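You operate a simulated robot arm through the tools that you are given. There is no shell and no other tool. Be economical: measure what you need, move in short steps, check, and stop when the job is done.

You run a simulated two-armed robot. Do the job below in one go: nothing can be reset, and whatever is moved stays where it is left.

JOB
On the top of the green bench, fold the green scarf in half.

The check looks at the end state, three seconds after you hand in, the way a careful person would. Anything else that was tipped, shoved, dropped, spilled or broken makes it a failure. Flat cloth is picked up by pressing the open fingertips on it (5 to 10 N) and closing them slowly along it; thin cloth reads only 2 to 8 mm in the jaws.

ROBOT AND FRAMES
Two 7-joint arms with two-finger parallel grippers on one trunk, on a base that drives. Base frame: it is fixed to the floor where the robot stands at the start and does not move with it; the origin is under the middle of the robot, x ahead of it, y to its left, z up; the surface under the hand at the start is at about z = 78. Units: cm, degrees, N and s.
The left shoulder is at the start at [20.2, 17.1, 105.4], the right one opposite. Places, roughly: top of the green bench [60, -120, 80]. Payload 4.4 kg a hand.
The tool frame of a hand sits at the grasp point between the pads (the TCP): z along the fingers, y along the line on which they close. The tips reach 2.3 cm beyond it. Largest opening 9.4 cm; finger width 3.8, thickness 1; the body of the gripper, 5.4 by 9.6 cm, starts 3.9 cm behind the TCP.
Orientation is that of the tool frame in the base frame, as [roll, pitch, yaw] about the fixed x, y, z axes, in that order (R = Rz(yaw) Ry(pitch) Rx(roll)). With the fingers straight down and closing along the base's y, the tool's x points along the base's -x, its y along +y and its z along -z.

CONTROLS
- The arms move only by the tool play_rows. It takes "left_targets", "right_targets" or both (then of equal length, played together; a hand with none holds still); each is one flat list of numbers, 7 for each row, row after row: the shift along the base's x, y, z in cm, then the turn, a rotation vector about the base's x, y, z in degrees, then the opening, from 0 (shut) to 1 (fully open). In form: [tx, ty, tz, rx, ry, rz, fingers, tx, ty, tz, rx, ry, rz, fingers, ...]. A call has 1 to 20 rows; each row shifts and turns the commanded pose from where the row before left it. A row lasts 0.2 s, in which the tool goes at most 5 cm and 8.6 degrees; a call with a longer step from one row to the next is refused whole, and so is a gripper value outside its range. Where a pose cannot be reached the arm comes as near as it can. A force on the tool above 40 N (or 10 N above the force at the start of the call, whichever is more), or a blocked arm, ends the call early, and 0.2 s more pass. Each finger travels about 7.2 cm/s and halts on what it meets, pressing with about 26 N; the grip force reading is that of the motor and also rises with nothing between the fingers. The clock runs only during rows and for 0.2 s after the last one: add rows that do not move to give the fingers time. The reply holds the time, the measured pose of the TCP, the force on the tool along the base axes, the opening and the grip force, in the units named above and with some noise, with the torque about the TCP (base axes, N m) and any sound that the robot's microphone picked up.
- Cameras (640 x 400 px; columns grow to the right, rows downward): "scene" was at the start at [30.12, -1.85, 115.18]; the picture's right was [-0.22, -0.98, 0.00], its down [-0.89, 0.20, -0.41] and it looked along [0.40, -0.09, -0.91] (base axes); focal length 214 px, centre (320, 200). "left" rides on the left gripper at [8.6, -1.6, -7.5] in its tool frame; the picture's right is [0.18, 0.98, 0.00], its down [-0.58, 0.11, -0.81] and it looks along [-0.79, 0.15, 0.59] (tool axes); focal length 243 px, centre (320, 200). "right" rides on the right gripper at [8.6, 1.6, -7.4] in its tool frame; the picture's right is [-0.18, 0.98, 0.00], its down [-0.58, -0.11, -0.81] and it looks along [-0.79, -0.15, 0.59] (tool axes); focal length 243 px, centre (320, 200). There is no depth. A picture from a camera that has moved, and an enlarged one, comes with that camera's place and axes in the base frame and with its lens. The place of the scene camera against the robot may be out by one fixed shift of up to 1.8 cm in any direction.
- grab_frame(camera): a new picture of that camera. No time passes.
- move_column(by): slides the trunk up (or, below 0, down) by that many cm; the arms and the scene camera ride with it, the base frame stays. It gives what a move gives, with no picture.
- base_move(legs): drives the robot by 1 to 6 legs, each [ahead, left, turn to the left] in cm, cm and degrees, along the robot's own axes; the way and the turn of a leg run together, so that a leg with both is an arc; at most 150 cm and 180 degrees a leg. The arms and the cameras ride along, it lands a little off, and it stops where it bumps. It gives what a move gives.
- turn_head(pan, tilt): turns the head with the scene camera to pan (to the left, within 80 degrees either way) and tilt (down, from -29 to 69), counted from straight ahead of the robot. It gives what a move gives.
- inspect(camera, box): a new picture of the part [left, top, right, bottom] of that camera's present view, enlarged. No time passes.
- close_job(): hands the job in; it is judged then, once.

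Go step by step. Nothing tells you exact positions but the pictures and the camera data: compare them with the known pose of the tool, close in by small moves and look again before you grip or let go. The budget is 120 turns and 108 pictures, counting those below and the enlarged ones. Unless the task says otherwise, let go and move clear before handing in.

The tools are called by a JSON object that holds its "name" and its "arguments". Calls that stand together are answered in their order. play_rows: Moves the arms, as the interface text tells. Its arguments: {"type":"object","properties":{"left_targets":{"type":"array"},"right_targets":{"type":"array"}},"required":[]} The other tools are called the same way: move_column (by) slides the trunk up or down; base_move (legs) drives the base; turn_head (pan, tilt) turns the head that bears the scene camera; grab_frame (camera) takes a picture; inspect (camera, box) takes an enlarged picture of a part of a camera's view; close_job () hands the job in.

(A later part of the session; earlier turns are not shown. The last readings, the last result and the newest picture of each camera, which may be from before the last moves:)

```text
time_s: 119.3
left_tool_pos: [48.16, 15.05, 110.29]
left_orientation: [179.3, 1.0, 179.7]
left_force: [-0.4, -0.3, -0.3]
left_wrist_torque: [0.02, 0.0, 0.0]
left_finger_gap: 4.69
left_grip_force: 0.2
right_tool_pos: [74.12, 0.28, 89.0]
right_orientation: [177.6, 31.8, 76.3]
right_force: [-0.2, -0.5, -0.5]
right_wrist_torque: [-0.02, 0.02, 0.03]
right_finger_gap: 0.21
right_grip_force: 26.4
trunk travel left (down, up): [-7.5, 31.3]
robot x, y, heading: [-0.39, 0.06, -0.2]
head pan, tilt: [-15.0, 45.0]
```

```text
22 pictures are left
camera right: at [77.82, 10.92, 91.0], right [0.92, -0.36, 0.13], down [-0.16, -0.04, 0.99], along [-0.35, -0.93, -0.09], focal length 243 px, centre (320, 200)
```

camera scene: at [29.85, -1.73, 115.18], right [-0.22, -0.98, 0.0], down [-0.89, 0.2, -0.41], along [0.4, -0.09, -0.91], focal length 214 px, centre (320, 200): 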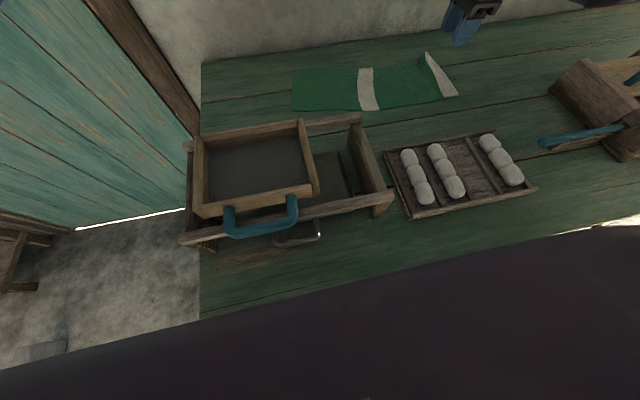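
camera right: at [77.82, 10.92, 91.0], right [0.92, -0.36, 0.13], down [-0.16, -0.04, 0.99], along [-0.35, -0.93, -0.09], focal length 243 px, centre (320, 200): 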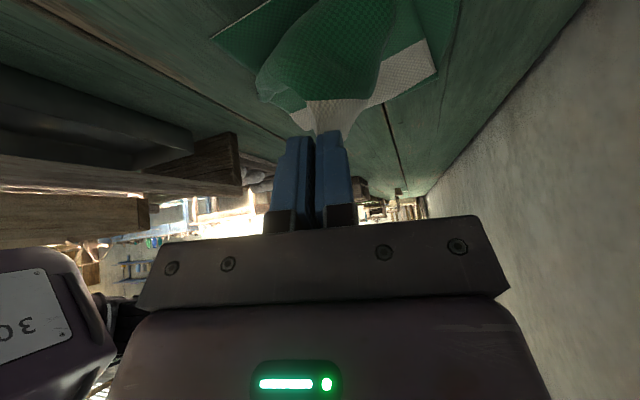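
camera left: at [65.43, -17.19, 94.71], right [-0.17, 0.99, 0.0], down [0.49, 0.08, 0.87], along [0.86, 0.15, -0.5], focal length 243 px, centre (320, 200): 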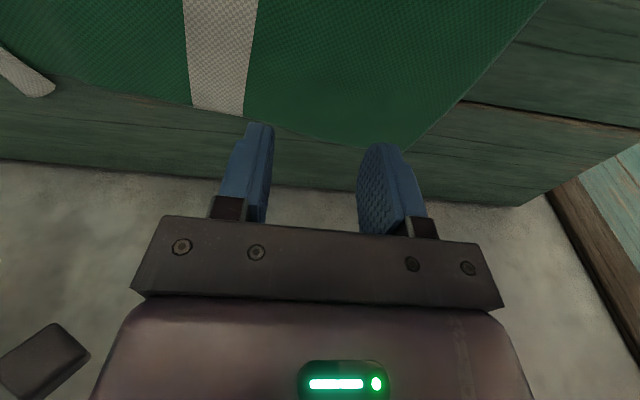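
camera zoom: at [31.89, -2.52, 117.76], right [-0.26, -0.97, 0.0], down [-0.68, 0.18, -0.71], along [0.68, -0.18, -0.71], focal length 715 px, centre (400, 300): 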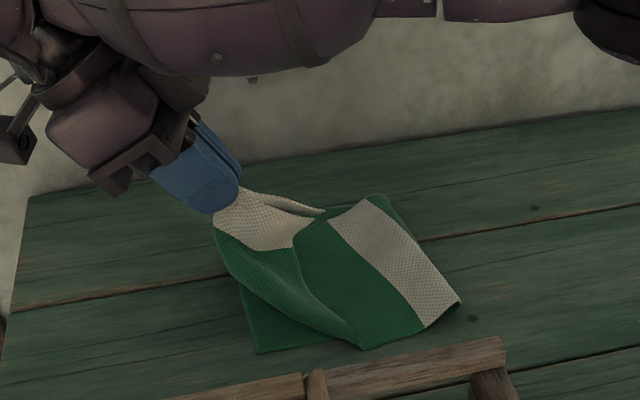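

The end is now properly flipped, with the pinch right at the middle of its edge. The lower layer's left edge is at y ≈ -1, so I'll lower the pinch onto it.

{"name": "play_rows", "arguments": {"right_targets": [0.1, 0, -1.2, 0, 0, 0, 0, 0.1, 0, -1.2, 0, 0, 0, 0, 0.1, 0, -1.2, 0, 0, 0, 0, 0.1, 0, -1.2, 0, 0, 0, 0, 0, 0, -1.2, 0, 0, 0, 0, 0, 0, -1, 0, 0, 0, 0, 0, 0, -0.6, 0, 0, 0, 0, 0, 0, -0.3, 0, 0, 0, 0, 0, 0, 0, 0, 0, 0, 0]}}

{"name": "inspect", "arguments": {"camera": "scene", "box": [200, 110, 392, 230]}}

```text
time_s: 121.3
left_tool_pos: [48.04, 15.13, 110.51]
left_orientation: [179.3, 1.1, 179.6]
left_force: [-0.1, -0.9, 0.6]
left_wrist_torque: [0.02, -0.02, 0.02]
left_finger_gap: 4.71
left_grip_force: 0.1
right_tool_pos: [74.5, 0.54, 81.16]
right_orientation: [177.4, 31.7, 76.1]
right_force: [1.7, 1.1, 11.8]
right_wrist_torque: [-0.01, -0.02, 0.04]
right_finger_gap: 0.2
right_grip_force: 26.0
trunk travel left (down, up): [-7.5, 31.3]
robot x, y, heading: [-0.41, 0.17, 0.2]
head pan, tilt: [-15.0, 45.0]
```

```text
3.33 times, centred on (296, 170) of scene
camera zoom: at [31.78, -2.51, 117.83], right [-0.26, -0.97, 0.0], down [-0.68, 0.18, -0.71], along [0.68, -0.18, -0.71], focal length 715 px, centre (400, 300)
```

zoom: 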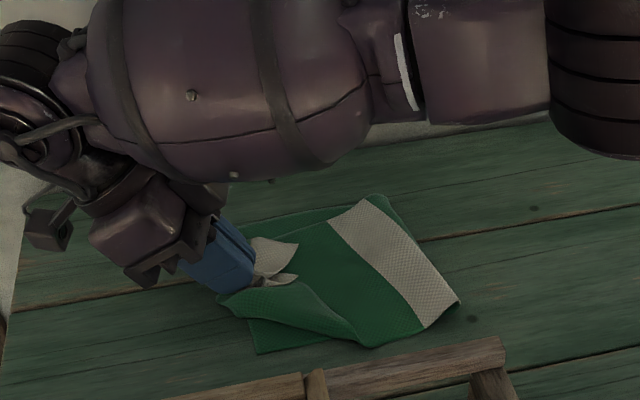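

There is too much slack: the fold line sits about 6 cm too far left, because my earlier path was longer than the cloth allowed. I'll take the pinched edge back right to reset the fold line near y ≈ -21. Then I'll lay it down along a 45-degree path that never pulls.

{"name": "play_rows", "arguments": {"right_targets": [0, -0.5, 1.5, 0, 0, 0, 0, 0, -1, 1.5, 0, 0, 0, 0, 0, -1.5, 1.5, 0, 0, 0, 0, 0, -2, 1.5, 0, 0, 0, 0, 0, -2, 1.2, 0, 0, 0, 0, 0, -2, 1.2, 0, 0, 0, 0, 0, -2, 1, 0, 0, 0, 0, 0, -2, 0.8, 0, 0, 0, 0, 0, -2, 0.6, 0, 0, 0, 0, 0, -2, 0.3, 0, 0, 0, 0, 0, -2, 0.2, 0, 0, 0, 0, 0, -2, 0, 0, 0, 0, 0, 0, -1.5, 0, 0, 0, 0, 0, 0, 0, 0, 0, 0, 0, 0, 0, 0, 0, 0, 0, 0, 0]}}

{"name": "inspect", "arguments": {"camera": "scene", "box": [200, 90, 440, 240]}}

```text
time_s: 124.5
left_tool_pos: [48.07, 15.17, 110.42]
left_orientation: [179.3, 1.0, 179.6]
left_force: [-0.1, 0.4, -0.3]
left_wrist_torque: [-0.01, 0.02, 0.01]
left_finger_gap: 4.7
left_grip_force: 0.0
right_tool_pos: [74.36, -22.18, 92.58]
right_orientation: [177.6, 31.7, 76.3]
right_force: [-0.1, 0.1, 0.1]
right_wrist_torque: [0.0, 0.01, -0.01]
right_finger_gap: 0.19
right_grip_force: 26.1
trunk travel left (down, up): [-7.5, 31.3]
robot x, y, heading: [-0.19, -0.11, -0.1]
head pan, tilt: [-15.0, 45.0]
```

```text
2.67 times, centred on (320, 165) of scene
camera zoom: at [31.87, -2.52, 117.77], right [-0.26, -0.97, 0.0], down [-0.68, 0.18, -0.71], along [0.68, -0.18, -0.71], focal length 572 px, centre (320, 293)
```

zoom: 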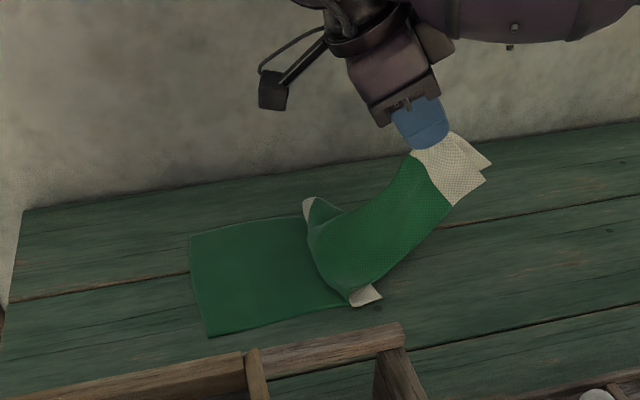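

The sheet hangs nicely. The fold is still at the left side of the middle band, so I'll swing the edge further right and lower to lay the band flat, then come back up over it.

{"name": "play_rows", "arguments": {"right_targets": [0, -1.7, -0.8, 0, 0, 0, 0, 0, -1.7, -0.9, 0, 0, 0, 0, 0, -1.7, -1, 0, 0, 0, 0, 0, -1.7, -1, 0, 0, 0, 0, 0, -1.2, -1, 0, 0, 0, 0, 0, 0, 0, 0, 0, 0, 0, 0, 0, 0, 0, 0, 0, 0, 0, 1.2, 0.8, 0, 0, 0, 0, 0, 1.5, 0.8, 0, 0, 0, 0, 0, 1.7, 0.8, 0, 0, 0, 0, 0, 1.8, 0.5, 0, 0, 0, 0, 0, 1.8, 0.3, 0, 0, 0, 0, 0, 1.8, 0.1, 0, 0, 0, 0, 0, 0, 0, 0, 0, 0, 0]}}

{"name": "inspect", "arguments": {"camera": "scene", "box": [200, 90, 440, 240]}}

```text
time_s: 127.5
left_tool_pos: [48.15, 15.11, 110.25]
left_orientation: [179.3, 1.0, 179.5]
left_force: [0.7, -0.3, 0.0]
left_wrist_torque: [-0.01, 0.01, 0.01]
left_finger_gap: 4.73
left_grip_force: 0.0
right_tool_pos: [74.64, -20.28, 91.14]
right_orientation: [177.5, 31.9, 76.2]
right_force: [0.6, 0.0, -0.5]
right_wrist_torque: [-0.05, 0.04, 0.0]
right_finger_gap: 0.19
right_grip_force: 25.9
trunk travel left (down, up): [-7.5, 31.3]
robot x, y, heading: [-0.25, 0.39, 0.2]
head pan, tilt: [-15.0, 45.0]
```

```text
2.67 times, centred on (320, 165) of scene
camera zoom: at [31.87, -2.53, 117.77], right [-0.26, -0.97, 0.0], down [-0.68, 0.18, -0.71], along [0.68, -0.18, -0.71], focal length 572 px, centre (320, 293)
```

zoom: 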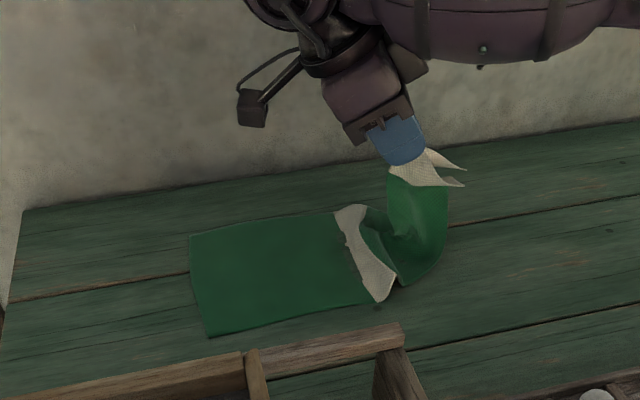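

The band now lies flat and the fold sits just right of it, at y ≈ -20. I'm laying the end down along the descending path.

{"name": "play_rows", "arguments": {"right_targets": [0, 2, 0, 0, 0, 0, 0, 0, 2, -0.2, 0, 0, 0, 0, 0, 2, -0.7, 0, 0, 0, 0, 0, 1.7, -1.3, 0, 0, 0, 0, 0, 1.6, -1.4, 0, 0, 0, 0, 0, 1.6, -1.4, 0, 0, 0, 0, 0, 1.6, -1.4, 0, 0, 0, 0, 0, 1.5, -1.2, 0, 0, 0, 0, 0, 1.5, -1, 0, 0, 0, 0, 0, 1.4, -0.7, 0, 0, 0, 0, 0, 1.2, -0.4, 0, 0, 0, 0, 0, 0, 0, 0, 0, 0, 0]}}

{"name": "inspect", "arguments": {"camera": "scene", "box": [200, 110, 392, 230]}}

{"name": "grab_frame", "arguments": {"camera": "right"}}

```text
time_s: 130.1
left_tool_pos: [48.06, 15.15, 110.35]
left_orientation: [179.3, 1.0, 179.5]
left_force: [0.5, -1.0, -0.3]
left_wrist_torque: [-0.04, -0.02, -0.02]
left_finger_gap: 4.68
left_grip_force: 0.0
right_tool_pos: [74.41, -2.19, 81.27]
right_orientation: [177.5, 31.9, 76.4]
right_force: [0.1, 0.0, 3.3]
right_wrist_torque: [-0.02, 0.04, 0.0]
right_finger_gap: 0.2
right_grip_force: 25.9
trunk travel left (down, up): [-7.5, 31.3]
robot x, y, heading: [-0.08, -0.12, 0.0]
head pan, tilt: [-15.0, 45.0]
```

```text
3.33 times, centred on (296, 170) of scene
camera zoom: at [31.85, -2.52, 117.78], right [-0.26, -0.97, 0.0], down [-0.68, 0.18, -0.71], along [0.68, -0.18, -0.71], focal length 715 px, centre (400, 300)
```

zoom: 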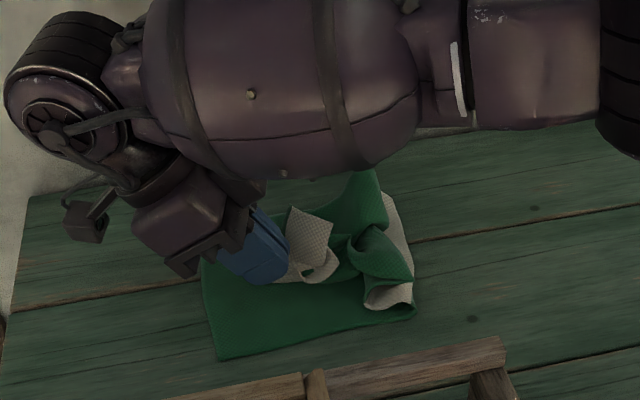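

```text
17 pictures are left
camera right: at [78.28, 8.38, 83.31], right [0.92, -0.36, 0.13], down [-0.16, -0.04, 0.99], along [-0.35, -0.93, -0.09], focal length 243 px, centre (320, 200)
```

right: 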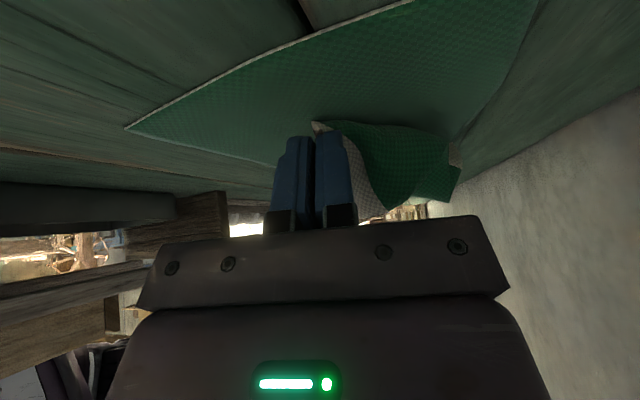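

The layers now lie on the lower half, with the left end at y ≈ 2. I'll slide the pinched edge left to about y ≈ 1 so it lines up with the lower end, then release and back off.

{"name": "play_rows", "arguments": {"right_targets": [0, 0.5, 0.8, 0, 0, 0, 0, 0, 0.8, 0.3, 0, 0, 0, 0, 0, 0.9, 0, 0, 0, 0, 0, 0, 0.9, 0, 0, 0, 0, 0, 0, 0.9, -0.3, 0, 0, 0, 0, 0, 0.4, -0.8, 0, 0, 0, 0, 0, 0, 0, 0, 0, 0, 0.1, 0, 0, 0, 0, 0, 0, 0.25, 0, 0, 0, 0, 0, 0, 0.4, 0, 0, 0, 0, 0, 0, 0.5, 0, 0.6, 1.2, 0, 0, 0, 0.5, 0, 0.8, 2, 0, 0, 0, 0.5, 0, 0, 3, 3, 0, 0, 0.5, 0, -1, 3, 6, 0, 0, 0.5, 0, -3, 1, 7, 0, 0, 0.5, 0, -4, 0, 7, 0, 0, 0.5, 0, -4, 0, 7, 0, 0, 0.5, 0, -4, 0, 2, 0, 0, 0.5, 0, -4, 0, 0, 0, 0, 0.5]}}

{"name": "inspect", "arguments": {"camera": "scene", "box": [220, 130, 380, 230]}}

```text
time_s: 134.1
left_tool_pos: [48.11, 15.13, 110.37]
left_orientation: [179.3, 1.1, 179.6]
left_force: [-0.6, -0.3, -0.6]
left_wrist_torque: [-0.02, -0.01, -0.02]
left_finger_gap: 4.69
left_grip_force: 0.1
right_tool_pos: [74.38, -16.66, 91.23]
right_orientation: [-175.2, 0.3, 78.4]
right_force: [0.2, -0.8, 0.8]
right_wrist_torque: [-0.04, -0.01, 0.03]
right_finger_gap: 4.72
right_grip_force: 0.0
trunk travel left (down, up): [-7.5, 31.3]
robot x, y, heading: [-0.31, 0.25, -0.2]
head pan, tilt: [-15.0, 45.0]
```

```text
4.00 times, centred on (300, 180) of scene
camera zoom: at [31.85, -2.57, 117.78], right [-0.26, -0.97, 0.0], down [-0.68, 0.18, -0.71], along [0.68, -0.18, -0.71], focal length 858 px, centre (400, 280)
```

zoom: 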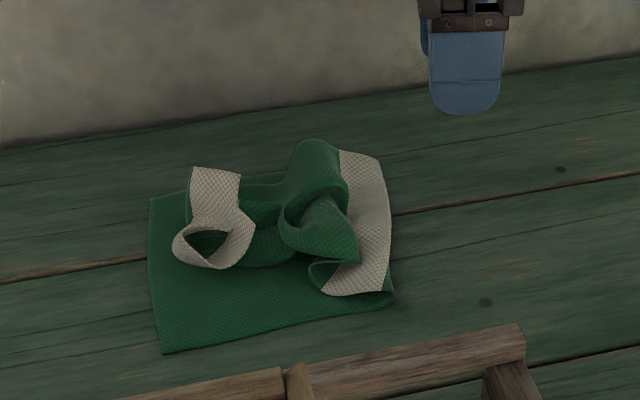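

The fold line is now right: the whole lower half, including its middle band, lies flat under a rumpled upper half. The cream end's far corner is near (80, -2.5). I'll pinch it there, lift the end high so it hangs free, and lay its edge along the lower left edge (y ≈ 2.7) from near to far.

{"name": "play_rows", "arguments": {"right_targets": [1, 3, 0, -5, 0, 0, 0.5, 1, 3, 0, 0, 0, 0, 0.4, 1, 3, 0, 0, 0, 0, 0.35, 1, 3, 0, 0, 0, 0, 0.33, 1, 1.8, -1, 0, 0, 0, 0.33, 0.2, 0, -3, 0, 0, 0, 0.33, 0, 0, -3, 0, 0, 0, 0.33, 0, 0, -1.5, 0, 0, 0, 0.33, 0, 0, 0, 0, 0, 0, 0.33]}}

{"name": "grab_frame", "arguments": {"camera": "right"}}

{"name": "inspect", "arguments": {"camera": "scene", "box": [220, 130, 380, 230]}}

```text
time_s: 136.1
left_tool_pos: [48.16, 15.03, 110.31]
left_orientation: [179.3, 0.9, 179.7]
left_force: [0.3, -1.1, -0.1]
left_wrist_torque: [-0.01, -0.05, -0.01]
left_finger_gap: 4.68
left_grip_force: 0.0
right_tool_pos: [79.56, -2.5, 82.99]
right_orientation: [-176.3, 5.3, 78.4]
right_force: [-0.3, -0.6, -0.9]
right_wrist_torque: [0.02, -0.02, -0.02]
right_finger_gap: 3.1
right_grip_force: 0.0
trunk travel left (down, up): [-7.5, 31.3]
robot x, y, heading: [-0.1, 0.05, 0.1]
head pan, tilt: [-15.0, 45.0]
```

```text
15 pictures are left
camera right: at [83.42, 6.01, 89.67], right [0.92, -0.38, -0.05], down [-0.16, -0.48, 0.86], along [-0.35, -0.79, -0.5], focal length 243 px, centre (320, 200)
```

right: 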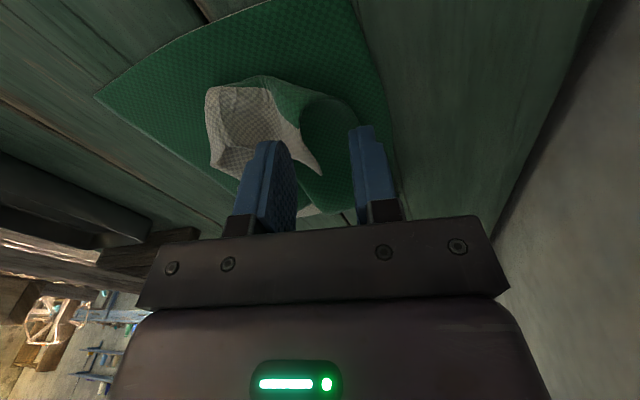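

```text
4.00 times, centred on (300, 180) of scene
camera zoom: at [31.86, -2.51, 117.78], right [-0.26, -0.97, 0.0], down [-0.68, 0.18, -0.71], along [0.68, -0.18, -0.71], focal length 858 px, centre (400, 280)
```

zoom: 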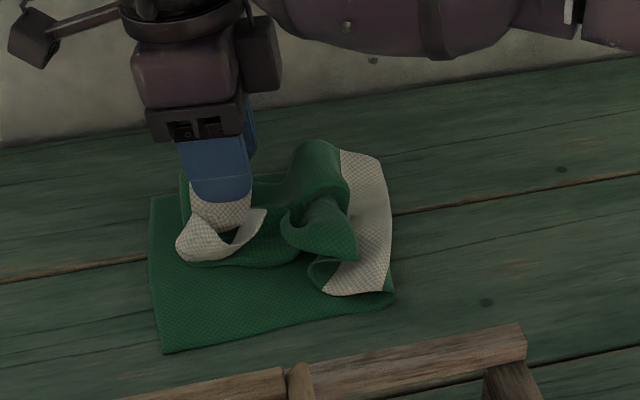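

The cream far corner tip lies near (78, -5.8). I'll shift onto it and pinch.

{"name": "play_rows", "arguments": {"right_targets": [0, 0, 0.8, 0, 0, 0, 0.42, -0.9, -1.2, 0, 0, 0, 0, 0.42, -0.9, -1.2, -0.4, 0, 0, 0, 0.42, 0, 0, -1.1, 0, 0, 0, 0.42, 0, 0, -0.5, 0, 0, 0, 0.42, 0, 0, -0.4, 0, 0, 0, 0.42, 0, 0, 0, 0, 0, 0, 0.35, 0, 0, 0, 0, 0, 0, 0.28, 0, 0, 0, 0, 0, 0, 0.21, 0, 0, 0, 0, 0, 0, 0.14, 0, 0, 0, 0, 0, 0, 0.07, 0, 0, 0, 0, 0, 0, 0, 0, 0, 0, 0, 0, 0, 0, 0, 0, 0, 0, 0, 0, 0]}}

{"name": "inspect", "arguments": {"camera": "scene", "box": [220, 130, 380, 230]}}

```text
time_s: 139.1
left_tool_pos: [48.06, 15.15, 110.41]
left_orientation: [179.3, 1.0, 179.6]
left_force: [0.6, -0.6, 0.0]
left_wrist_torque: [0.0, 0.01, 0.02]
left_finger_gap: 4.7
left_grip_force: 0.1
right_tool_pos: [77.87, -4.94, 81.57]
right_orientation: [-176.3, 5.3, 78.4]
right_force: [1.6, 1.5, 8.6]
right_wrist_torque: [0.03, -0.03, -0.01]
right_finger_gap: 0.21
right_grip_force: 26.1
trunk travel left (down, up): [-7.5, 31.3]
robot x, y, heading: [-0.06, 0.36, 0.0]
head pan, tilt: [-15.0, 45.0]
```

```text
4.00 times, centred on (300, 180) of scene
camera zoom: at [31.81, -2.5, 117.8], right [-0.26, -0.97, 0.0], down [-0.68, 0.18, -0.71], along [0.68, -0.18, -0.71], focal length 858 px, centre (400, 280)
```

zoom: 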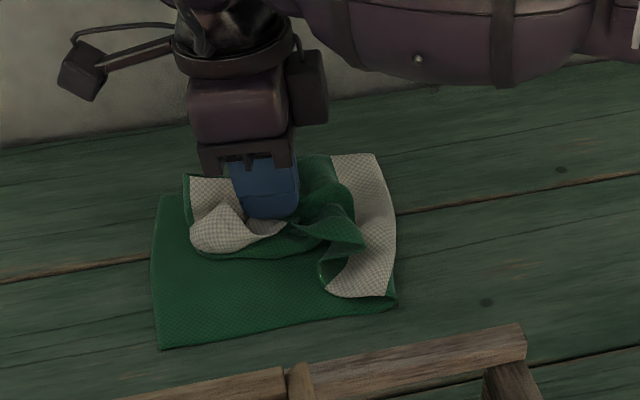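

Something single-layered is gripped. I'll lift to see how it hangs.

{"name": "play_rows", "arguments": {"right_targets": [0, 0.2, 1.2, 0, 0, 0, 0, 0, 0.4, 1.4, 0, 0, 0, 0, 0, 0.4, 1.4, 0, 0, 0, 0, 0, 0.4, 1.4, 0, 0, 0, 0, 0, 0.4, 1.4, 0, 0, 0, 0, 0, 0.4, 1.4, 0, 0, 0, 0, 0, 0.3, 1, 0, 0, 0, 0, 0, 0, 0, 0, 0, 0, 0, 0, 0, 0, 0, 0, 0, 0]}}

{"name": "inspect", "arguments": {"camera": "scene", "box": [210, 110, 402, 230]}}

```text
time_s: 141.1
left_tool_pos: [48.09, 15.17, 110.23]
left_orientation: [179.2, 1.0, 179.6]
left_force: [0.1, -0.3, -0.4]
left_wrist_torque: [0.02, -0.03, 0.01]
left_finger_gap: 4.7
left_grip_force: 0.0
right_tool_pos: [77.98, -2.58, 90.73]
right_orientation: [-176.2, 5.4, 78.4]
right_force: [0.9, 0.7, -0.2]
right_wrist_torque: [-0.05, -0.01, 0.0]
right_finger_gap: 0.2
right_grip_force: 26.1
trunk travel left (down, up): [-7.5, 31.3]
robot x, y, heading: [-0.24, -0.03, -0.1]
head pan, tilt: [-15.0, 45.0]
```

```text
3.33 times, centred on (306, 170) of scene
camera zoom: at [31.87, -2.51, 117.77], right [-0.26, -0.97, 0.0], down [-0.68, 0.18, -0.71], along [0.68, -0.18, -0.71], focal length 715 px, centre (367, 300)
```

zoom: 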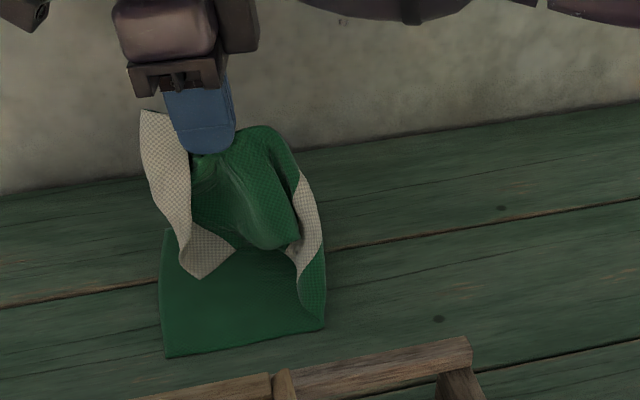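

Now the topology is right: the pinch holds the green just inside the band. The cream end hangs on the left side and the main sheet on the right. I'll swing near and left, then lower while moving far and right so the band spreads out along the left edge.

{"name": "play_rows", "arguments": {"right_targets": [-1.5, 1.3, -0.5, 0, 0, 0, 0, -1.5, 1.3, -0.5, 0, 0, 0, 0, 0.4, -0.1, -1.2, 0, 0, 0, 0, 0.6, -0.25, -1.2, 0, 0, 0, 0, 0.6, -0.25, -1.2, 0, 0, 0, 0, 0.7, -0.3, -1.2, 0, 0, 0, 0, 0.7, -0.3, -1.2, 0, 0, 0, 0, 0.7, -0.3, -1.1, 0, 0, 0, 0, 0.5, -0.2, -0.7, 0, 0, 0, 0, 0, 0, 0, 0, 0, 0, 0]}}

{"name": "inspect", "arguments": {"camera": "scene", "box": [210, 120, 370, 220]}}

```text
time_s: 143.3
left_tool_pos: [48.22, 15.11, 110.32]
left_orientation: [179.3, 1.0, 179.7]
left_force: [-0.8, -0.6, 0.9]
left_wrist_torque: [0.05, -0.01, 0.0]
left_finger_gap: 4.71
left_grip_force: 0.1
right_tool_pos: [79.04, -1.73, 81.87]
right_orientation: [-176.2, 5.5, 78.4]
right_force: [-1.3, 0.1, -0.5]
right_wrist_torque: [0.02, 0.04, 0.01]
right_finger_gap: 0.19
right_grip_force: 25.9
trunk travel left (down, up): [-7.5, 31.3]
robot x, y, heading: [-0.6, -0.09, -0.2]
head pan, tilt: [-15.0, 45.0]
```

```text
4.00 times, centred on (290, 170) of scene
camera zoom: at [31.86, -2.51, 117.78], right [-0.26, -0.97, 0.0], down [-0.68, 0.18, -0.71], along [0.68, -0.18, -0.71], focal length 858 px, centre (440, 320)
```

zoom: 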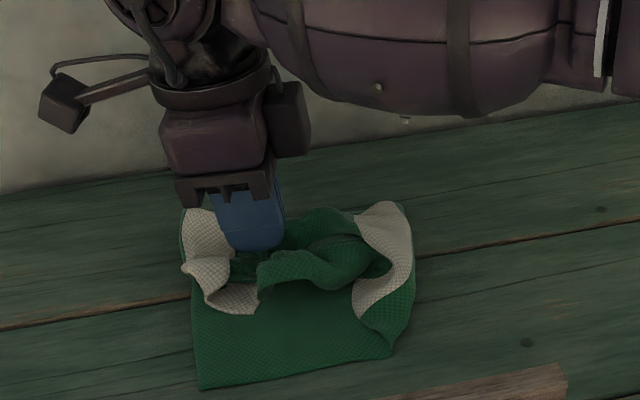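

The far end of the band is in place at the left edge. I'll release it and pinch the near end of the band at about (73.6, 0.3) to pull it to the near-left corner.

{"name": "play_rows", "arguments": {"right_targets": [0, 0, -0.5, 0, 0, 0, 0, 0, 0, 0, 0, 0, 0, 0.12, 0, 0, 0, 0, 0, 0, 0.25, 0, 0, 1, 0, 0, 0, 0.3, 0, 0, 2, 0, 0, 0, 0.3, -1.8, 0.7, 0, 0, 0, 0, 0.3, -1.8, 0.7, 0, 0, 0, 0, 0.3, -1.8, 0.6, 0, 0, 0, 0, 0.3, 0, 0, -1.7, 0, 0, 0, 0.3, 0, 0, -1, 0, 0, 0, 0.3, 0, 0, -0.6, 0, 0, 0, 0.3, 0, 0, 0, 0, 0, 0, 0.3]}}

{"name": "inspect", "arguments": {"camera": "scene", "box": [210, 120, 370, 220]}}

```text
time_s: 145.9
left_tool_pos: [48.27, 15.14, 110.33]
left_orientation: [179.2, 0.9, 179.6]
left_force: [0.3, 0.6, -0.6]
left_wrist_torque: [-0.02, 0.03, 0.02]
left_finger_gap: 4.72
left_grip_force: 0.1
right_tool_pos: [73.65, 0.54, 80.97]
right_orientation: [-176.3, 5.4, 78.4]
right_force: [-0.9, 0.2, 0.0]
right_wrist_torque: [0.02, 0.01, 0.02]
right_finger_gap: 2.83
right_grip_force: 0.0
trunk travel left (down, up): [-7.5, 31.3]
robot x, y, heading: [-0.31, -0.02, 0.1]
head pan, tilt: [-15.0, 45.0]
```

```text
4.00 times, centred on (290, 170) of scene
camera zoom: at [31.86, -2.51, 117.78], right [-0.26, -0.97, 0.0], down [-0.68, 0.18, -0.71], along [0.68, -0.18, -0.71], focal length 858 px, centre (440, 320)
```

zoom: 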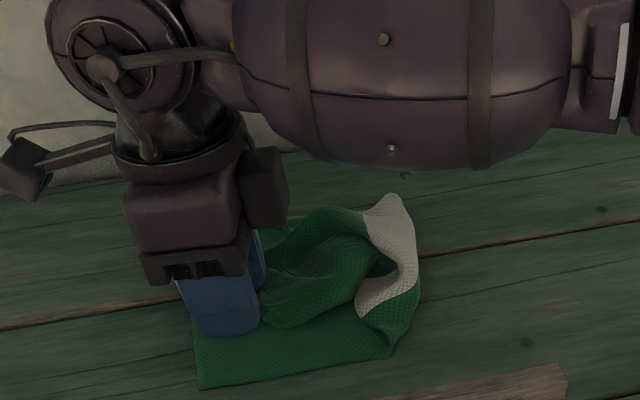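

{"name": "play_rows", "arguments": {"right_targets": [0.3, 0, -0.15, 0, 0, 0, 0.28, 0, 0, 0, 0, 0, 0, 0.24, 0, 0, 0, 0, 0, 0, 0.2, 0, 0, 0, 0, 0, 0, 0.16, 0, 0, 0, 0, 0, 0, 0.12, 0, 0, 0, 0, 0, 0, 0.08, 0, 0, 0, 0, 0, 0, 0.04, 0, 0, 0, 0, 0, 0, 0, 0, 0, 0, 0, 0, 0, 0, 0, 0, 1.2, 0, 0, 0, 0, -0.2, 0.2, 1.2, 0, 0, 0, 0, -0.4, 0.3, 1, 0, 0, 0, 0, -0.5, 0.3, 0.8, 0, 0, 0, 0, 0, 0, 0, 0, 0, 0, 0]}}

{"name": "inspect", "arguments": {"camera": "scene", "box": [210, 120, 370, 220]}}

```text
time_s: 148.9
left_tool_pos: [48.2, 15.15, 110.32]
left_orientation: [179.2, 1.0, 179.6]
left_force: [0.9, 0.3, -0.6]
left_wrist_torque: [0.04, -0.02, 0.01]
left_finger_gap: 4.68
left_grip_force: 0.1
right_tool_pos: [72.94, 1.25, 85.0]
right_orientation: [-176.2, 5.3, 78.4]
right_force: [-0.2, -0.3, 0.7]
right_wrist_torque: [0.02, 0.0, 0.01]
right_finger_gap: 0.01
right_grip_force: 26.0
trunk travel left (down, up): [-7.5, 31.3]
robot x, y, heading: [-0.1, -0.08, -0.2]
head pan, tilt: [-15.0, 45.0]
```

```text
4.00 times, centred on (290, 170) of scene
camera zoom: at [31.89, -2.51, 117.76], right [-0.26, -0.97, 0.0], down [-0.68, 0.18, -0.71], along [0.68, -0.18, -0.71], focal length 858 px, centre (440, 320)
```

zoom: 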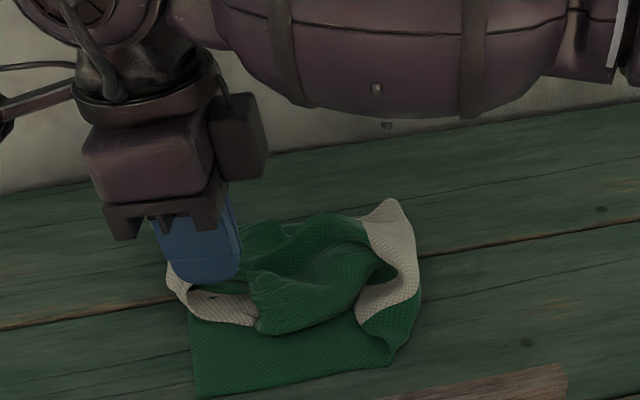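

Missed it: nothing was in the jaws. The near corner tip of the band is now at about (72.2, -0.7), so I'll try again there with a wider gap and proper pressing.

{"name": "play_rows", "arguments": {"right_targets": [0, -0.7, 0, 0, 0, 0, 0.2, 0, -0.7, 0, 0, 0, 0, 0.38, 0, 0, -2, 0, 0, 0, 0.38, 0, 0, -1.5, 0, 0, 0, 0.38, 0, 0, -0.7, 0, 0, 0, 0.38, 0, 0, -0.4, 0, 0, 0, 0.38, 0, 0, 0, 0, 0, 0, 0.38]}}

```text
time_s: 150.5
left_tool_pos: [47.97, 15.17, 110.42]
left_orientation: [179.2, 1.3, 179.6]
left_force: [-0.4, 0.2, 0.0]
left_wrist_torque: [0.0, -0.01, -0.01]
left_finger_gap: 4.7
left_grip_force: 0.1
right_tool_pos: [72.78, -0.21, 80.95]
right_orientation: [-176.6, 5.2, 78.3]
right_force: [-0.2, -1.3, 22.6]
right_wrist_torque: [0.05, -0.61, -0.01]
right_finger_gap: 3.52
right_grip_force: 0.1
trunk travel left (down, up): [-7.5, 31.3]
robot x, y, heading: [-0.55, 0.21, -0.1]
head pan, tilt: [-15.0, 45.0]
```

{"name": "play_rows", "arguments": {"right_targets": [0, 0, 0.25, 0, 0, 0, 0.38, 0, 0, 0, 0, 0, 0, 0.35, 0, 0, 0, 0, 0, 0, 0.32, 0, 0, 0, 0, 0, 0, 0.29, 0, 0, 0, 0, 0, 0, 0.26, 0, 0, 0, 0, 0, 0, 0.23, 0, 0, 0, 0, 0, 0, 0.2, 0, 0, 0, 0, 0, 0, 0.17, 0, 0, 0, 0, 0, 0, 0.14, 0, 0, 0, 0, 0, 0, 0.11, 0, 0, 0, 0, 0, 0, 0.08, 0, 0, 0, 0, 0, 0, 0.05, 0, 0, 0, 0, 0, 0, 0.02, 0, 0, 0, 0, 0, 0, 0, 0, 0, 0, 0, 0, 0, 0, 0, 0, 1.2, 0, 0, 0, 0, 0, 0, 1.2, 0, 0, 0, 0, 0, 0, 1, 0, 0, 0, 0, 0, 0, 0, 0, 0, 0, 0]}}

{"name": "inspect", "arguments": {"camera": "scene", "box": [210, 120, 370, 220]}}

```text
time_s: 154.5
left_tool_pos: [48.14, 15.19, 110.32]
left_orientation: [179.3, 1.0, 179.6]
left_force: [-0.1, -0.3, 0.1]
left_wrist_torque: [0.0, 0.03, 0.0]
left_finger_gap: 4.69
left_grip_force: 0.1
right_tool_pos: [72.64, -0.28, 83.95]
right_orientation: [-176.2, 5.6, 78.4]
right_force: [-1.1, 0.6, 0.4]
right_wrist_torque: [0.02, -0.03, -0.01]
right_finger_gap: 0.22
right_grip_force: 25.8
trunk travel left (down, up): [-7.5, 31.3]
robot x, y, heading: [-0.59, 0.23, -0.0]
head pan, tilt: [-15.0, 45.0]
```

```text
4.00 times, centred on (290, 170) of scene
camera zoom: at [31.88, -2.51, 117.76], right [-0.26, -0.97, 0.0], down [-0.68, 0.18, -0.71], along [0.68, -0.18, -0.71], focal length 858 px, centre (440, 320)
```

zoom: 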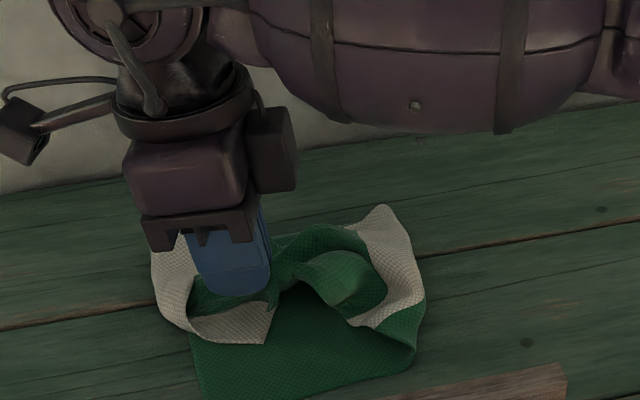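

Gripped (0.22 cm), just inside the band near its near end. I'll carry this toward the near side so the end spreads to its full width, then set it down and release.

{"name": "play_rows", "arguments": {"right_targets": [-0.8, -0.2, 0.5, 0, 0, 0, 0, -0.9, -0.3, 0, 0, 0, 0, 0, -0.9, -0.3, 0, 0, 0, 0, 0, -0.8, -0.3, -0.5, 0, 0, 0, 0, -0.5, -0.3, -1, 0, 0, 0, 0, 0, 0, -1, 0, 0, 0, 0, 0, 0, -1, 0, 0, 0, 0, 0, 0, 0, 0, 0, 0, 0.08, 0, 0, 0, 0, 0, 0, 0.16, 0, 0, 0, 0, 0, 0, 0.24, 0, 0, 1, 0, 0, 0, 0.3, 0, 0, 3, 0, 0, 0, 0.3, 0, 0, 4, 0, 0, 0, 0.3, 0, -3, 3, 0, 0, 0, 0.3, 0, -4, 0, 0, 0, 0, 0.3, 0, -4, 0, 0, 0, 0, 0.3, 0, -4, 0, 0, 0, 0, 0.3, 0, -4, 0, 0, 0, 0, 0.3, 0, -4, 0, 0, 0, 0, 0.3]}}

{"name": "inspect", "arguments": {"camera": "scene", "box": [210, 120, 370, 220]}}

```text
time_s: 158.5
left_tool_pos: [48.28, 15.06, 110.25]
left_orientation: [179.2, 1.0, 179.6]
left_force: [0.6, -0.3, 0.2]
left_wrist_torque: [0.04, -0.02, -0.02]
left_finger_gap: 4.71
left_grip_force: 0.0
right_tool_pos: [69.06, -24.45, 92.02]
right_orientation: [-176.2, 5.4, 78.4]
right_force: [-0.6, -0.1, 0.0]
right_wrist_torque: [0.0, -0.01, 0.01]
right_finger_gap: 2.82
right_grip_force: 0.0
trunk travel left (down, up): [-7.5, 31.3]
robot x, y, heading: [-0.44, 0.06, -0.1]
head pan, tilt: [-15.0, 45.0]
```

```text
4.00 times, centred on (290, 170) of scene
camera zoom: at [31.84, -2.56, 117.78], right [-0.26, -0.97, 0.0], down [-0.68, 0.18, -0.71], along [0.68, -0.18, -0.71], focal length 858 px, centre (440, 320)
```

zoom: 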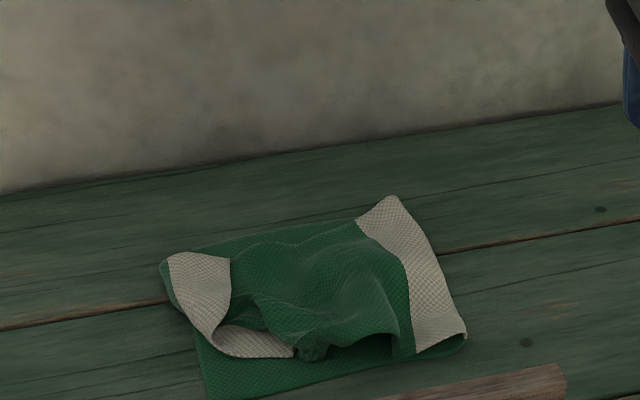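

Much better: it reads as a folded scarf, and only the near corner of the band is bent inward, at about (68.7, -2.6) instead of (67, 2.7). I'll pinch that corner and pull it left.

{"name": "play_rows", "arguments": {"right_targets": [0.1, 4, 0, 0, 0, 0, 0.33, 0.1, 4, 0, 0, 0, 0, 0.33, 0.1, 4, 0, 0, 0, 0, 0.33, 0.1, 4, -1, 0, 0, 0, 0.33, 0.1, 4, -1, 0, 0, 0, 0.33, 0, 2.8, -1, 0, 0, 0, 0.33, 0, 0, -3, 0, 0, 0, 0.33, 0, 0, -3, 0, 0, 0, 0.33, 0, 0, -1.5, 0, 0, 0, 0.33, 0, 0, -0.8, 0, 0, 0, 0.33, 0, 0, -0.2, 0, 0, 0, 0.33, 0, 0, 0, 0, 0, 0, 0.33]}}

```text
time_s: 161.1
left_tool_pos: [48.07, 15.19, 110.25]
left_orientation: [179.3, 1.0, 179.7]
left_force: [-0.9, 0.1, -0.1]
left_wrist_torque: [-0.01, 0.02, -0.01]
left_finger_gap: 4.71
left_grip_force: 0.1
right_tool_pos: [69.42, -1.72, 81.04]
right_orientation: [-176.3, 5.3, 78.3]
right_force: [0.6, 2.1, 16.1]
right_wrist_torque: [0.16, -0.39, 0.02]
right_finger_gap: 3.09
right_grip_force: 0.1
trunk travel left (down, up): [-7.5, 31.3]
robot x, y, heading: [-0.55, -0.29, -0.0]
head pan, tilt: [-15.0, 45.0]
```

{"name": "play_rows", "arguments": {"right_targets": [0, 0, 0.15, 0, 0, 0, 0.33, 0, 0, 0, 0, 0, 0, 0.3, 0, 0, 0, 0, 0, 0, 0.27, 0, 0, 0, 0, 0, 0, 0.24, 0, 0, 0, 0, 0, 0, 0.21, 0, 0, 0, 0, 0, 0, 0.18, 0, 0, 0, 0, 0, 0, 0.15, 0, 0, 0, 0, 0, 0, 0.12, 0, 0, 0, 0, 0, 0, 0.09, 0, 0, 0, 0, 0, 0, 0.06, 0, 0, 0, 0, 0, 0, 0.03, 0, 0, 0, 0, 0, 0, 0, 0, 0, 0, 0, 0, 0, 0, 0, 0, 1, 0, 0, 0, 0, 0, 0, 1, 0, 0, 0, 0, 0, 0, 0, 0, 0, 0, 0]}}

{"name": "inspect", "arguments": {"camera": "scene", "box": [210, 120, 370, 220]}}

```text
time_s: 164.5
left_tool_pos: [48.2, 15.13, 110.22]
left_orientation: [179.4, 0.9, 179.6]
left_force: [0.0, 0.1, 0.8]
left_wrist_torque: [-0.04, 0.01, -0.02]
left_finger_gap: 4.71
left_grip_force: 0.1
right_tool_pos: [69.55, -1.93, 82.75]
right_orientation: [-176.1, 5.5, 78.4]
right_force: [0.8, 0.1, 0.1]
right_wrist_torque: [-0.02, -0.03, -0.02]
right_finger_gap: 0.24
right_grip_force: 26.1
trunk travel left (down, up): [-7.5, 31.3]
robot x, y, heading: [-0.0, 0.33, -0.2]
head pan, tilt: [-15.0, 45.0]
```

```text
4.00 times, centred on (290, 170) of scene
camera zoom: at [31.91, -2.51, 117.74], right [-0.26, -0.97, 0.0], down [-0.68, 0.18, -0.71], along [0.68, -0.18, -0.71], focal length 858 px, centre (440, 320)
```

zoom: 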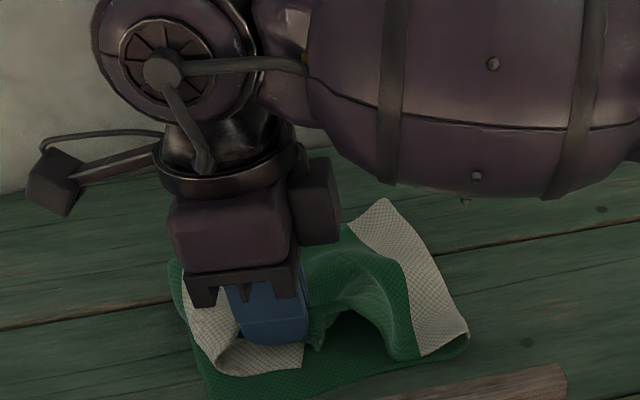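

Gripped on the band. I'm pulling it toward the near-left corner, then releasing and backing off.

{"name": "play_rows", "arguments": {"right_targets": [-0.2, 0.6, 0.6, 0, 0, 0, 0, -0.3, 0.8, 0.3, 0, 0, 0, 0, -0.3, 0.8, 0, 0, 0, 0, 0, -0.3, 0.8, -0.3, 0, 0, 0, 0, -0.3, 0.8, -0.8, 0, 0, 0, 0, -0.2, 0.4, -0.9, 0, 0, 0, 0, 0, 0, -0.8, 0, 0, 0, 0, 0, 0, 0, 0, 0, 0, 0.08, 0, 0, 0, 0, 0, 0, 0.16, 0, 0, 0, 0, 0, 0, 0.24, 0, 0, 1, 0, 0, 0, 0.3, 0, 0, 3, 0, 0, 0, 0.3, 0, 0, 4, 0, 0, 0, 0.3, 0, -3, 3, 0, 0, 0, 0.3, 0, -4, 0, 0, 0, 0, 0.3, 0, -4, 0, 0, 0, 0, 0.3, 0, -4, 0, 0, 0, 0, 0.3, 0, -4, 0, 0, 0, 0, 0.3, 0, -4, 0, 0, 0, 0, 0.3]}}

{"name": "inspect", "arguments": {"camera": "scene", "box": [210, 120, 370, 220]}}

```text
time_s: 168.5
left_tool_pos: [48.11, 14.98, 110.33]
left_orientation: [179.4, 1.0, 179.6]
left_force: [0.1, -0.5, 0.1]
left_wrist_torque: [0.01, 0.02, 0.0]
left_finger_gap: 4.7
left_grip_force: 0.1
right_tool_pos: [68.21, -20.67, 91.7]
right_orientation: [-176.1, 5.4, 78.4]
right_force: [0.3, -0.5, -0.3]
right_wrist_torque: [0.0, 0.01, 0.01]
right_finger_gap: 2.82
right_grip_force: 0.0
trunk travel left (down, up): [-7.5, 31.3]
robot x, y, heading: [-0.33, 0.43, -0.1]
head pan, tilt: [-15.0, 45.0]
```

```text
4.00 times, centred on (290, 170) of scene
camera zoom: at [31.84, -2.56, 117.79], right [-0.26, -0.97, 0.0], down [-0.68, 0.18, -0.71], along [0.68, -0.18, -0.71], focal length 858 px, centre (440, 320)
```

zoom: 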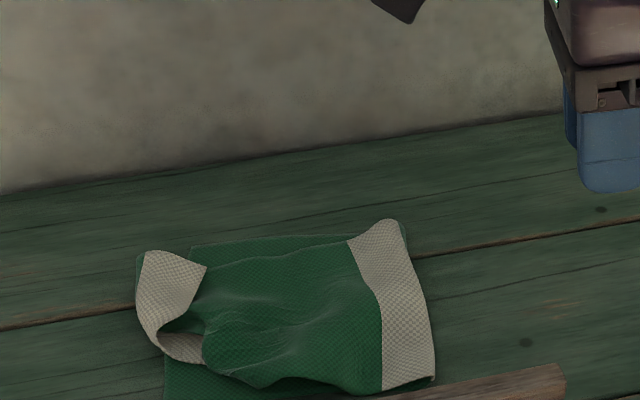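

The upper half now covers the lower one well. Only the near corner of the band still curls, at about (69, 2.8), so I'll do one more pinch and pull there.

{"name": "play_rows", "arguments": {"right_targets": [0.2, 4, 0, 0, 0, 0, 0.33, 0.2, 4, 0, 0, 0, 0, 0.33, 0.2, 4, 0, 0, 0, 0, 0.33, 0.2, 4, -1, 0, 0, 0, 0.33, 0.2, 4, -1, 0, 0, 0, 0.33, 0.1, 3.7, -1, 0, 0, 0, 0.33, 0, 0, -3, 0, 0, 0, 0.33, 0, 0, -3, 0, 0, 0, 0.33, 0, 0, -1.3, 0, 0, 0, 0.33, 0, 0, -0.6, 0, 0, 0, 0.33, 0, 0, 0, 0, 0, 0, 0.33]}}

```text
time_s: 170.9
left_tool_pos: [48.15, 15.11, 110.28]
left_orientation: [179.3, 1.0, 179.7]
left_force: [0.6, 0.3, 0.4]
left_wrist_torque: [-0.03, 0.03, -0.03]
left_finger_gap: 4.69
left_grip_force: 0.1
right_tool_pos: [69.23, 3.08, 81.03]
right_orientation: [-176.3, 5.5, 78.4]
right_force: [0.0, 0.5, 2.4]
right_wrist_torque: [0.0, 0.01, 0.0]
right_finger_gap: 3.1
right_grip_force: 0.1
trunk travel left (down, up): [-7.5, 31.3]
robot x, y, heading: [-0.11, 0.18, 0.1]
head pan, tilt: [-15.0, 45.0]
```

{"name": "play_rows", "arguments": {"right_targets": [0, 0, -0.15, 0, 0, 0, 0.33, 0, 0, 0, 0, 0, 0, 0.3, 0, 0, 0, 0, 0, 0, 0.27, 0, 0, 0, 0, 0, 0, 0.24, 0, 0, 0, 0, 0, 0, 0.21, 0, 0, 0, 0, 0, 0, 0.18, 0, 0, 0, 0, 0, 0, 0.15, 0, 0, 0, 0, 0, 0, 0.12, 0, 0, 0, 0, 0, 0, 0.09, 0, 0, 0, 0, 0, 0, 0.06, 0, 0, 0, 0, 0, 0, 0.03, 0, 0, 0, 0, 0, 0, 0, 0, 0, 0, 0, 0, 0, 0, 0, 0, 1, 0, 0, 0, 0, 0, 0, 1, 0, 0, 0, 0, 0, 0, 0, 0, 0, 0, 0]}}

{"name": "inspect", "arguments": {"camera": "scene", "box": [210, 120, 370, 220]}}

```text
time_s: 174.3
left_tool_pos: [48.22, 15.19, 110.29]
left_orientation: [179.2, 0.9, 179.6]
left_force: [0.2, -0.9, -0.2]
left_wrist_torque: [0.02, -0.03, 0.0]
left_finger_gap: 4.71
left_grip_force: 0.0
right_tool_pos: [68.92, 3.13, 82.79]
right_orientation: [-176.1, 5.5, 78.4]
right_force: [0.2, 0.2, 0.6]
right_wrist_torque: [-0.01, 0.03, 0.0]
right_finger_gap: 0.17
right_grip_force: 26.0
trunk travel left (down, up): [-7.5, 31.3]
robot x, y, heading: [-0.35, -0.07, 0.1]
head pan, tilt: [-15.0, 45.0]
```

```text
4.00 times, centred on (290, 170) of scene
camera zoom: at [31.89, -2.51, 117.76], right [-0.26, -0.97, 0.0], down [-0.68, 0.18, -0.71], along [0.68, -0.18, -0.71], focal length 858 px, centre (440, 320)
```

zoom: 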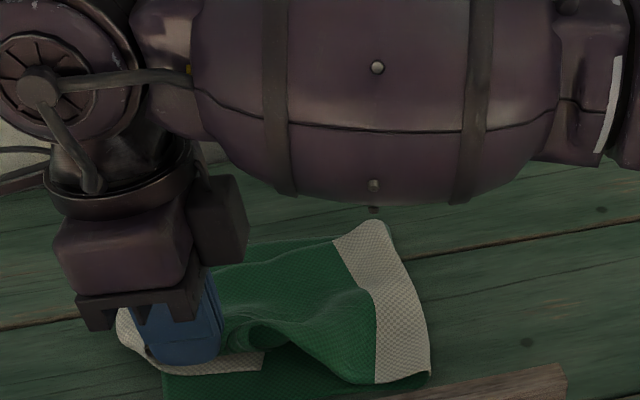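

Gripped, but the actual corner trails to the right at about (69, 0). I'll set this down, move over to the corner itself and pinch that.

{"name": "play_rows", "arguments": {"right_targets": [0, 0, -1, 0, 0, 0, 0, 0, 0, -0.8, 0, 0, 0, 0, 0, 0, 0, 0, 0, 0, 0.1, 0, 0, 0, 0, 0, 0, 0.25, 0, 0, 1.2, 0, 0, 0, 0.33, 0, 0, 1.5, 0, 0, 0, 0.33, 0.1, -1, 0, 0, 0, 0, 0.33, 0.1, -1.2, 0, 0, 0, 0, 0.33, 0, -1, 0, 0, 0, 0, 0.33, 0, 0, -1.5, 0, 0, 0, 0.33, 0, 0, -0.9, 0, 0, 0, 0.33, 0, 0, -0.4, 0, 0, 0, 0.33, 0, 0, 0, 0, 0, 0, 0.33]}}

```text
time_s: 177.1
left_tool_pos: [48.08, 15.1, 110.38]
left_orientation: [179.3, 1.0, 179.5]
left_force: [-0.4, -0.1, 0.1]
left_wrist_torque: [-0.01, -0.05, 0.02]
left_finger_gap: 4.69
left_grip_force: 0.0
right_tool_pos: [69.08, -0.08, 80.94]
right_orientation: [-176.2, 5.3, 78.3]
right_force: [1.1, -2.0, 4.6]
right_wrist_torque: [0.03, -0.12, -0.04]
right_finger_gap: 3.11
right_grip_force: 0.0
trunk travel left (down, up): [-7.5, 31.3]
robot x, y, heading: [-0.05, 0.35, -0.0]
head pan, tilt: [-15.0, 45.0]
```

{"name": "play_rows", "arguments": {"right_targets": [0, 0, -0.05, 0, 0, 0, 0.33, 0, 0, 0, 0, 0, 0, 0.3, 0, 0, 0, 0, 0, 0, 0.27, 0, 0, 0, 0, 0, 0, 0.24, 0, 0, 0, 0, 0, 0, 0.21, 0, 0, 0, 0, 0, 0, 0.18, 0, 0, 0, 0, 0, 0, 0.15, 0, 0, 0, 0, 0, 0, 0.12, 0, 0, 0, 0, 0, 0, 0.09, 0, 0, 0, 0, 0, 0, 0.06, 0, 0, 0, 0, 0, 0, 0.03, 0, 0, 0, 0, 0, 0, 0, 0, 0, 0, 0, 0, 0, 0, 0, 0, 1, 0, 0, 0, 0, 0, 0, 1, 0, 0, 0, 0, 0, 0, 0, 0, 0, 0, 0]}}

{"name": "inspect", "arguments": {"camera": "scene", "box": [210, 120, 370, 220]}}

```text
time_s: 180.5
left_tool_pos: [48.1, 15.1, 110.2]
left_orientation: [179.3, 1.1, 179.6]
left_force: [-0.3, 0.2, -0.2]
left_wrist_torque: [0.02, 0.02, -0.01]
left_finger_gap: 4.7
left_grip_force: 0.0
right_tool_pos: [69.16, -0.1, 82.81]
right_orientation: [-176.1, 5.4, 78.4]
right_force: [0.5, -1.1, -0.2]
right_wrist_torque: [0.02, 0.0, -0.01]
right_finger_gap: 0.01
right_grip_force: 26.2
trunk travel left (down, up): [-7.5, 31.3]
robot x, y, heading: [-0.28, 0.38, 0.0]
head pan, tilt: [-15.0, 45.0]
```

```text
4.00 times, centred on (290, 170) of scene
camera zoom: at [31.9, -2.51, 117.75], right [-0.26, -0.97, 0.0], down [-0.68, 0.18, -0.71], along [0.68, -0.18, -0.71], focal length 858 px, centre (440, 320)
```

zoom: 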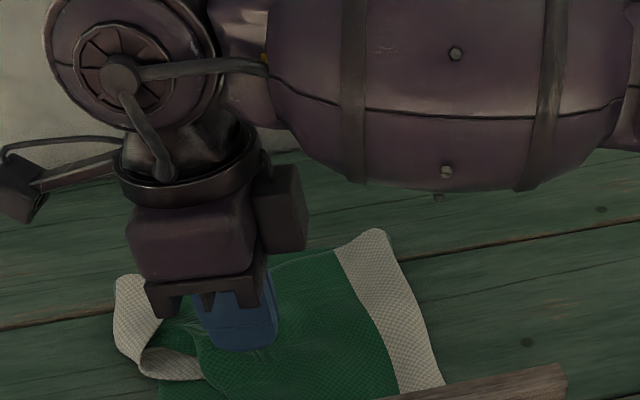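

That pinch missed, but the layers now cover each other well: the footprint is about half the original length and the ends lie within a few cm of each other. Rather than risk disturbing it, I'll lift the hand straight up, move clear to the right and check.

{"name": "play_rows", "arguments": {"right_targets": [0, 0, 2, 0, 0, 0, 0, 0, 0, 3, 0, 0, 0, 0, 0, 0, 3, 0, 0, 0, 0, 0, -3, 1, 0, 0, 0, 0, 0, -4, 0, 0, 0, 0, 0, 0, -4, 0, 0, 0, 0, 0, 0, -4, 0, 0, 0, 0, 0, 0, -4, 0, 0, 0, 0, 0, 0, -4, 0, 0, 0, 0, 0, 0, -4, 0, 0, 0, 0, 0, 0, 0, 0, 0, 0, 0, 0]}}

{"name": "inspect", "arguments": {"camera": "scene", "box": [190, 120, 382, 240]}}

```text
time_s: 182.9
left_tool_pos: [48.18, 15.14, 110.28]
left_orientation: [179.3, 1.1, 179.7]
left_force: [0.7, -0.4, -0.3]
left_wrist_torque: [0.01, 0.01, 0.03]
left_finger_gap: 4.7
left_grip_force: 0.1
right_tool_pos: [68.97, -27.28, 91.69]
right_orientation: [-176.2, 5.4, 78.4]
right_force: [0.1, 0.8, -0.6]
right_wrist_torque: [0.01, -0.03, -0.03]
right_finger_gap: 0.01
right_grip_force: 26.4
trunk travel left (down, up): [-7.5, 31.3]
robot x, y, heading: [0.05, 0.06, 0.2]
head pan, tilt: [-15.0, 45.0]
```

```text
3.33 times, centred on (286, 180) of scene
camera zoom: at [31.9, -2.48, 117.75], right [-0.26, -0.97, 0.0], down [-0.68, 0.18, -0.71], along [0.68, -0.18, -0.71], focal length 715 px, centre (433, 267)
```

zoom: 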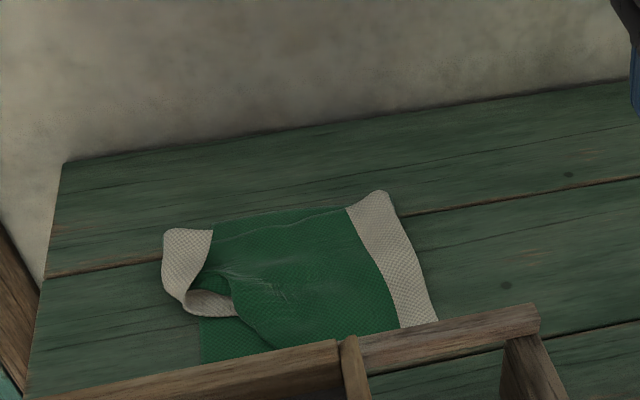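

The layers match except the near end of the band, which sits about 3 to 4 cm short of the lower near-left corner. I'll make one last careful pinch and pull there.

{"name": "play_rows", "arguments": {"right_targets": [0, 4, 0, 0, 0, 0, 0.33, 0, 4, 0, 0, 0, 0, 0.33, 0, 4, 0, 0, 0, 0, 0.33, 0, 4, 0, 0, 0, 0, 0.33, 0, 4, 0, 0, 0, 0, 0.33, 0, 4, 0, 0, 0, 0, 0.33, -0.1, 4, -1, 0, 0, 0, 0.33, -0.1, 2.3, -1, 0, 0, 0, 0.33, 0, 0, -3, 0, 0, 0, 0.33, 0, 0, -3, 0, 0, 0, 0.33, 0, 0, -2, 0, 0, 0, 0.33, 0, 0, -0.6, 0, 0, 0, 0.33, 0, 0, -0.2, 0, 0, 0, 0.33, 0, 0, 0, 0, 0, 0, 0.33]}}

```text
time_s: 185.9
left_tool_pos: [48.07, 15.19, 110.35]
left_orientation: [179.2, 0.9, 179.6]
left_force: [0.0, 0.5, -0.2]
left_wrist_torque: [-0.01, 0.0, 0.02]
left_finger_gap: 4.69
left_grip_force: 0.1
right_tool_pos: [68.96, 3.04, 81.06]
right_orientation: [-176.3, 5.5, 78.5]
right_force: [-0.3, -0.5, 2.9]
right_wrist_torque: [-0.02, -0.03, 0.0]
right_finger_gap: 3.12
right_grip_force: 0.1
trunk travel left (down, up): [-7.5, 31.3]
robot x, y, heading: [-0.25, 0.42, 0.1]
head pan, tilt: [-15.0, 45.0]
```

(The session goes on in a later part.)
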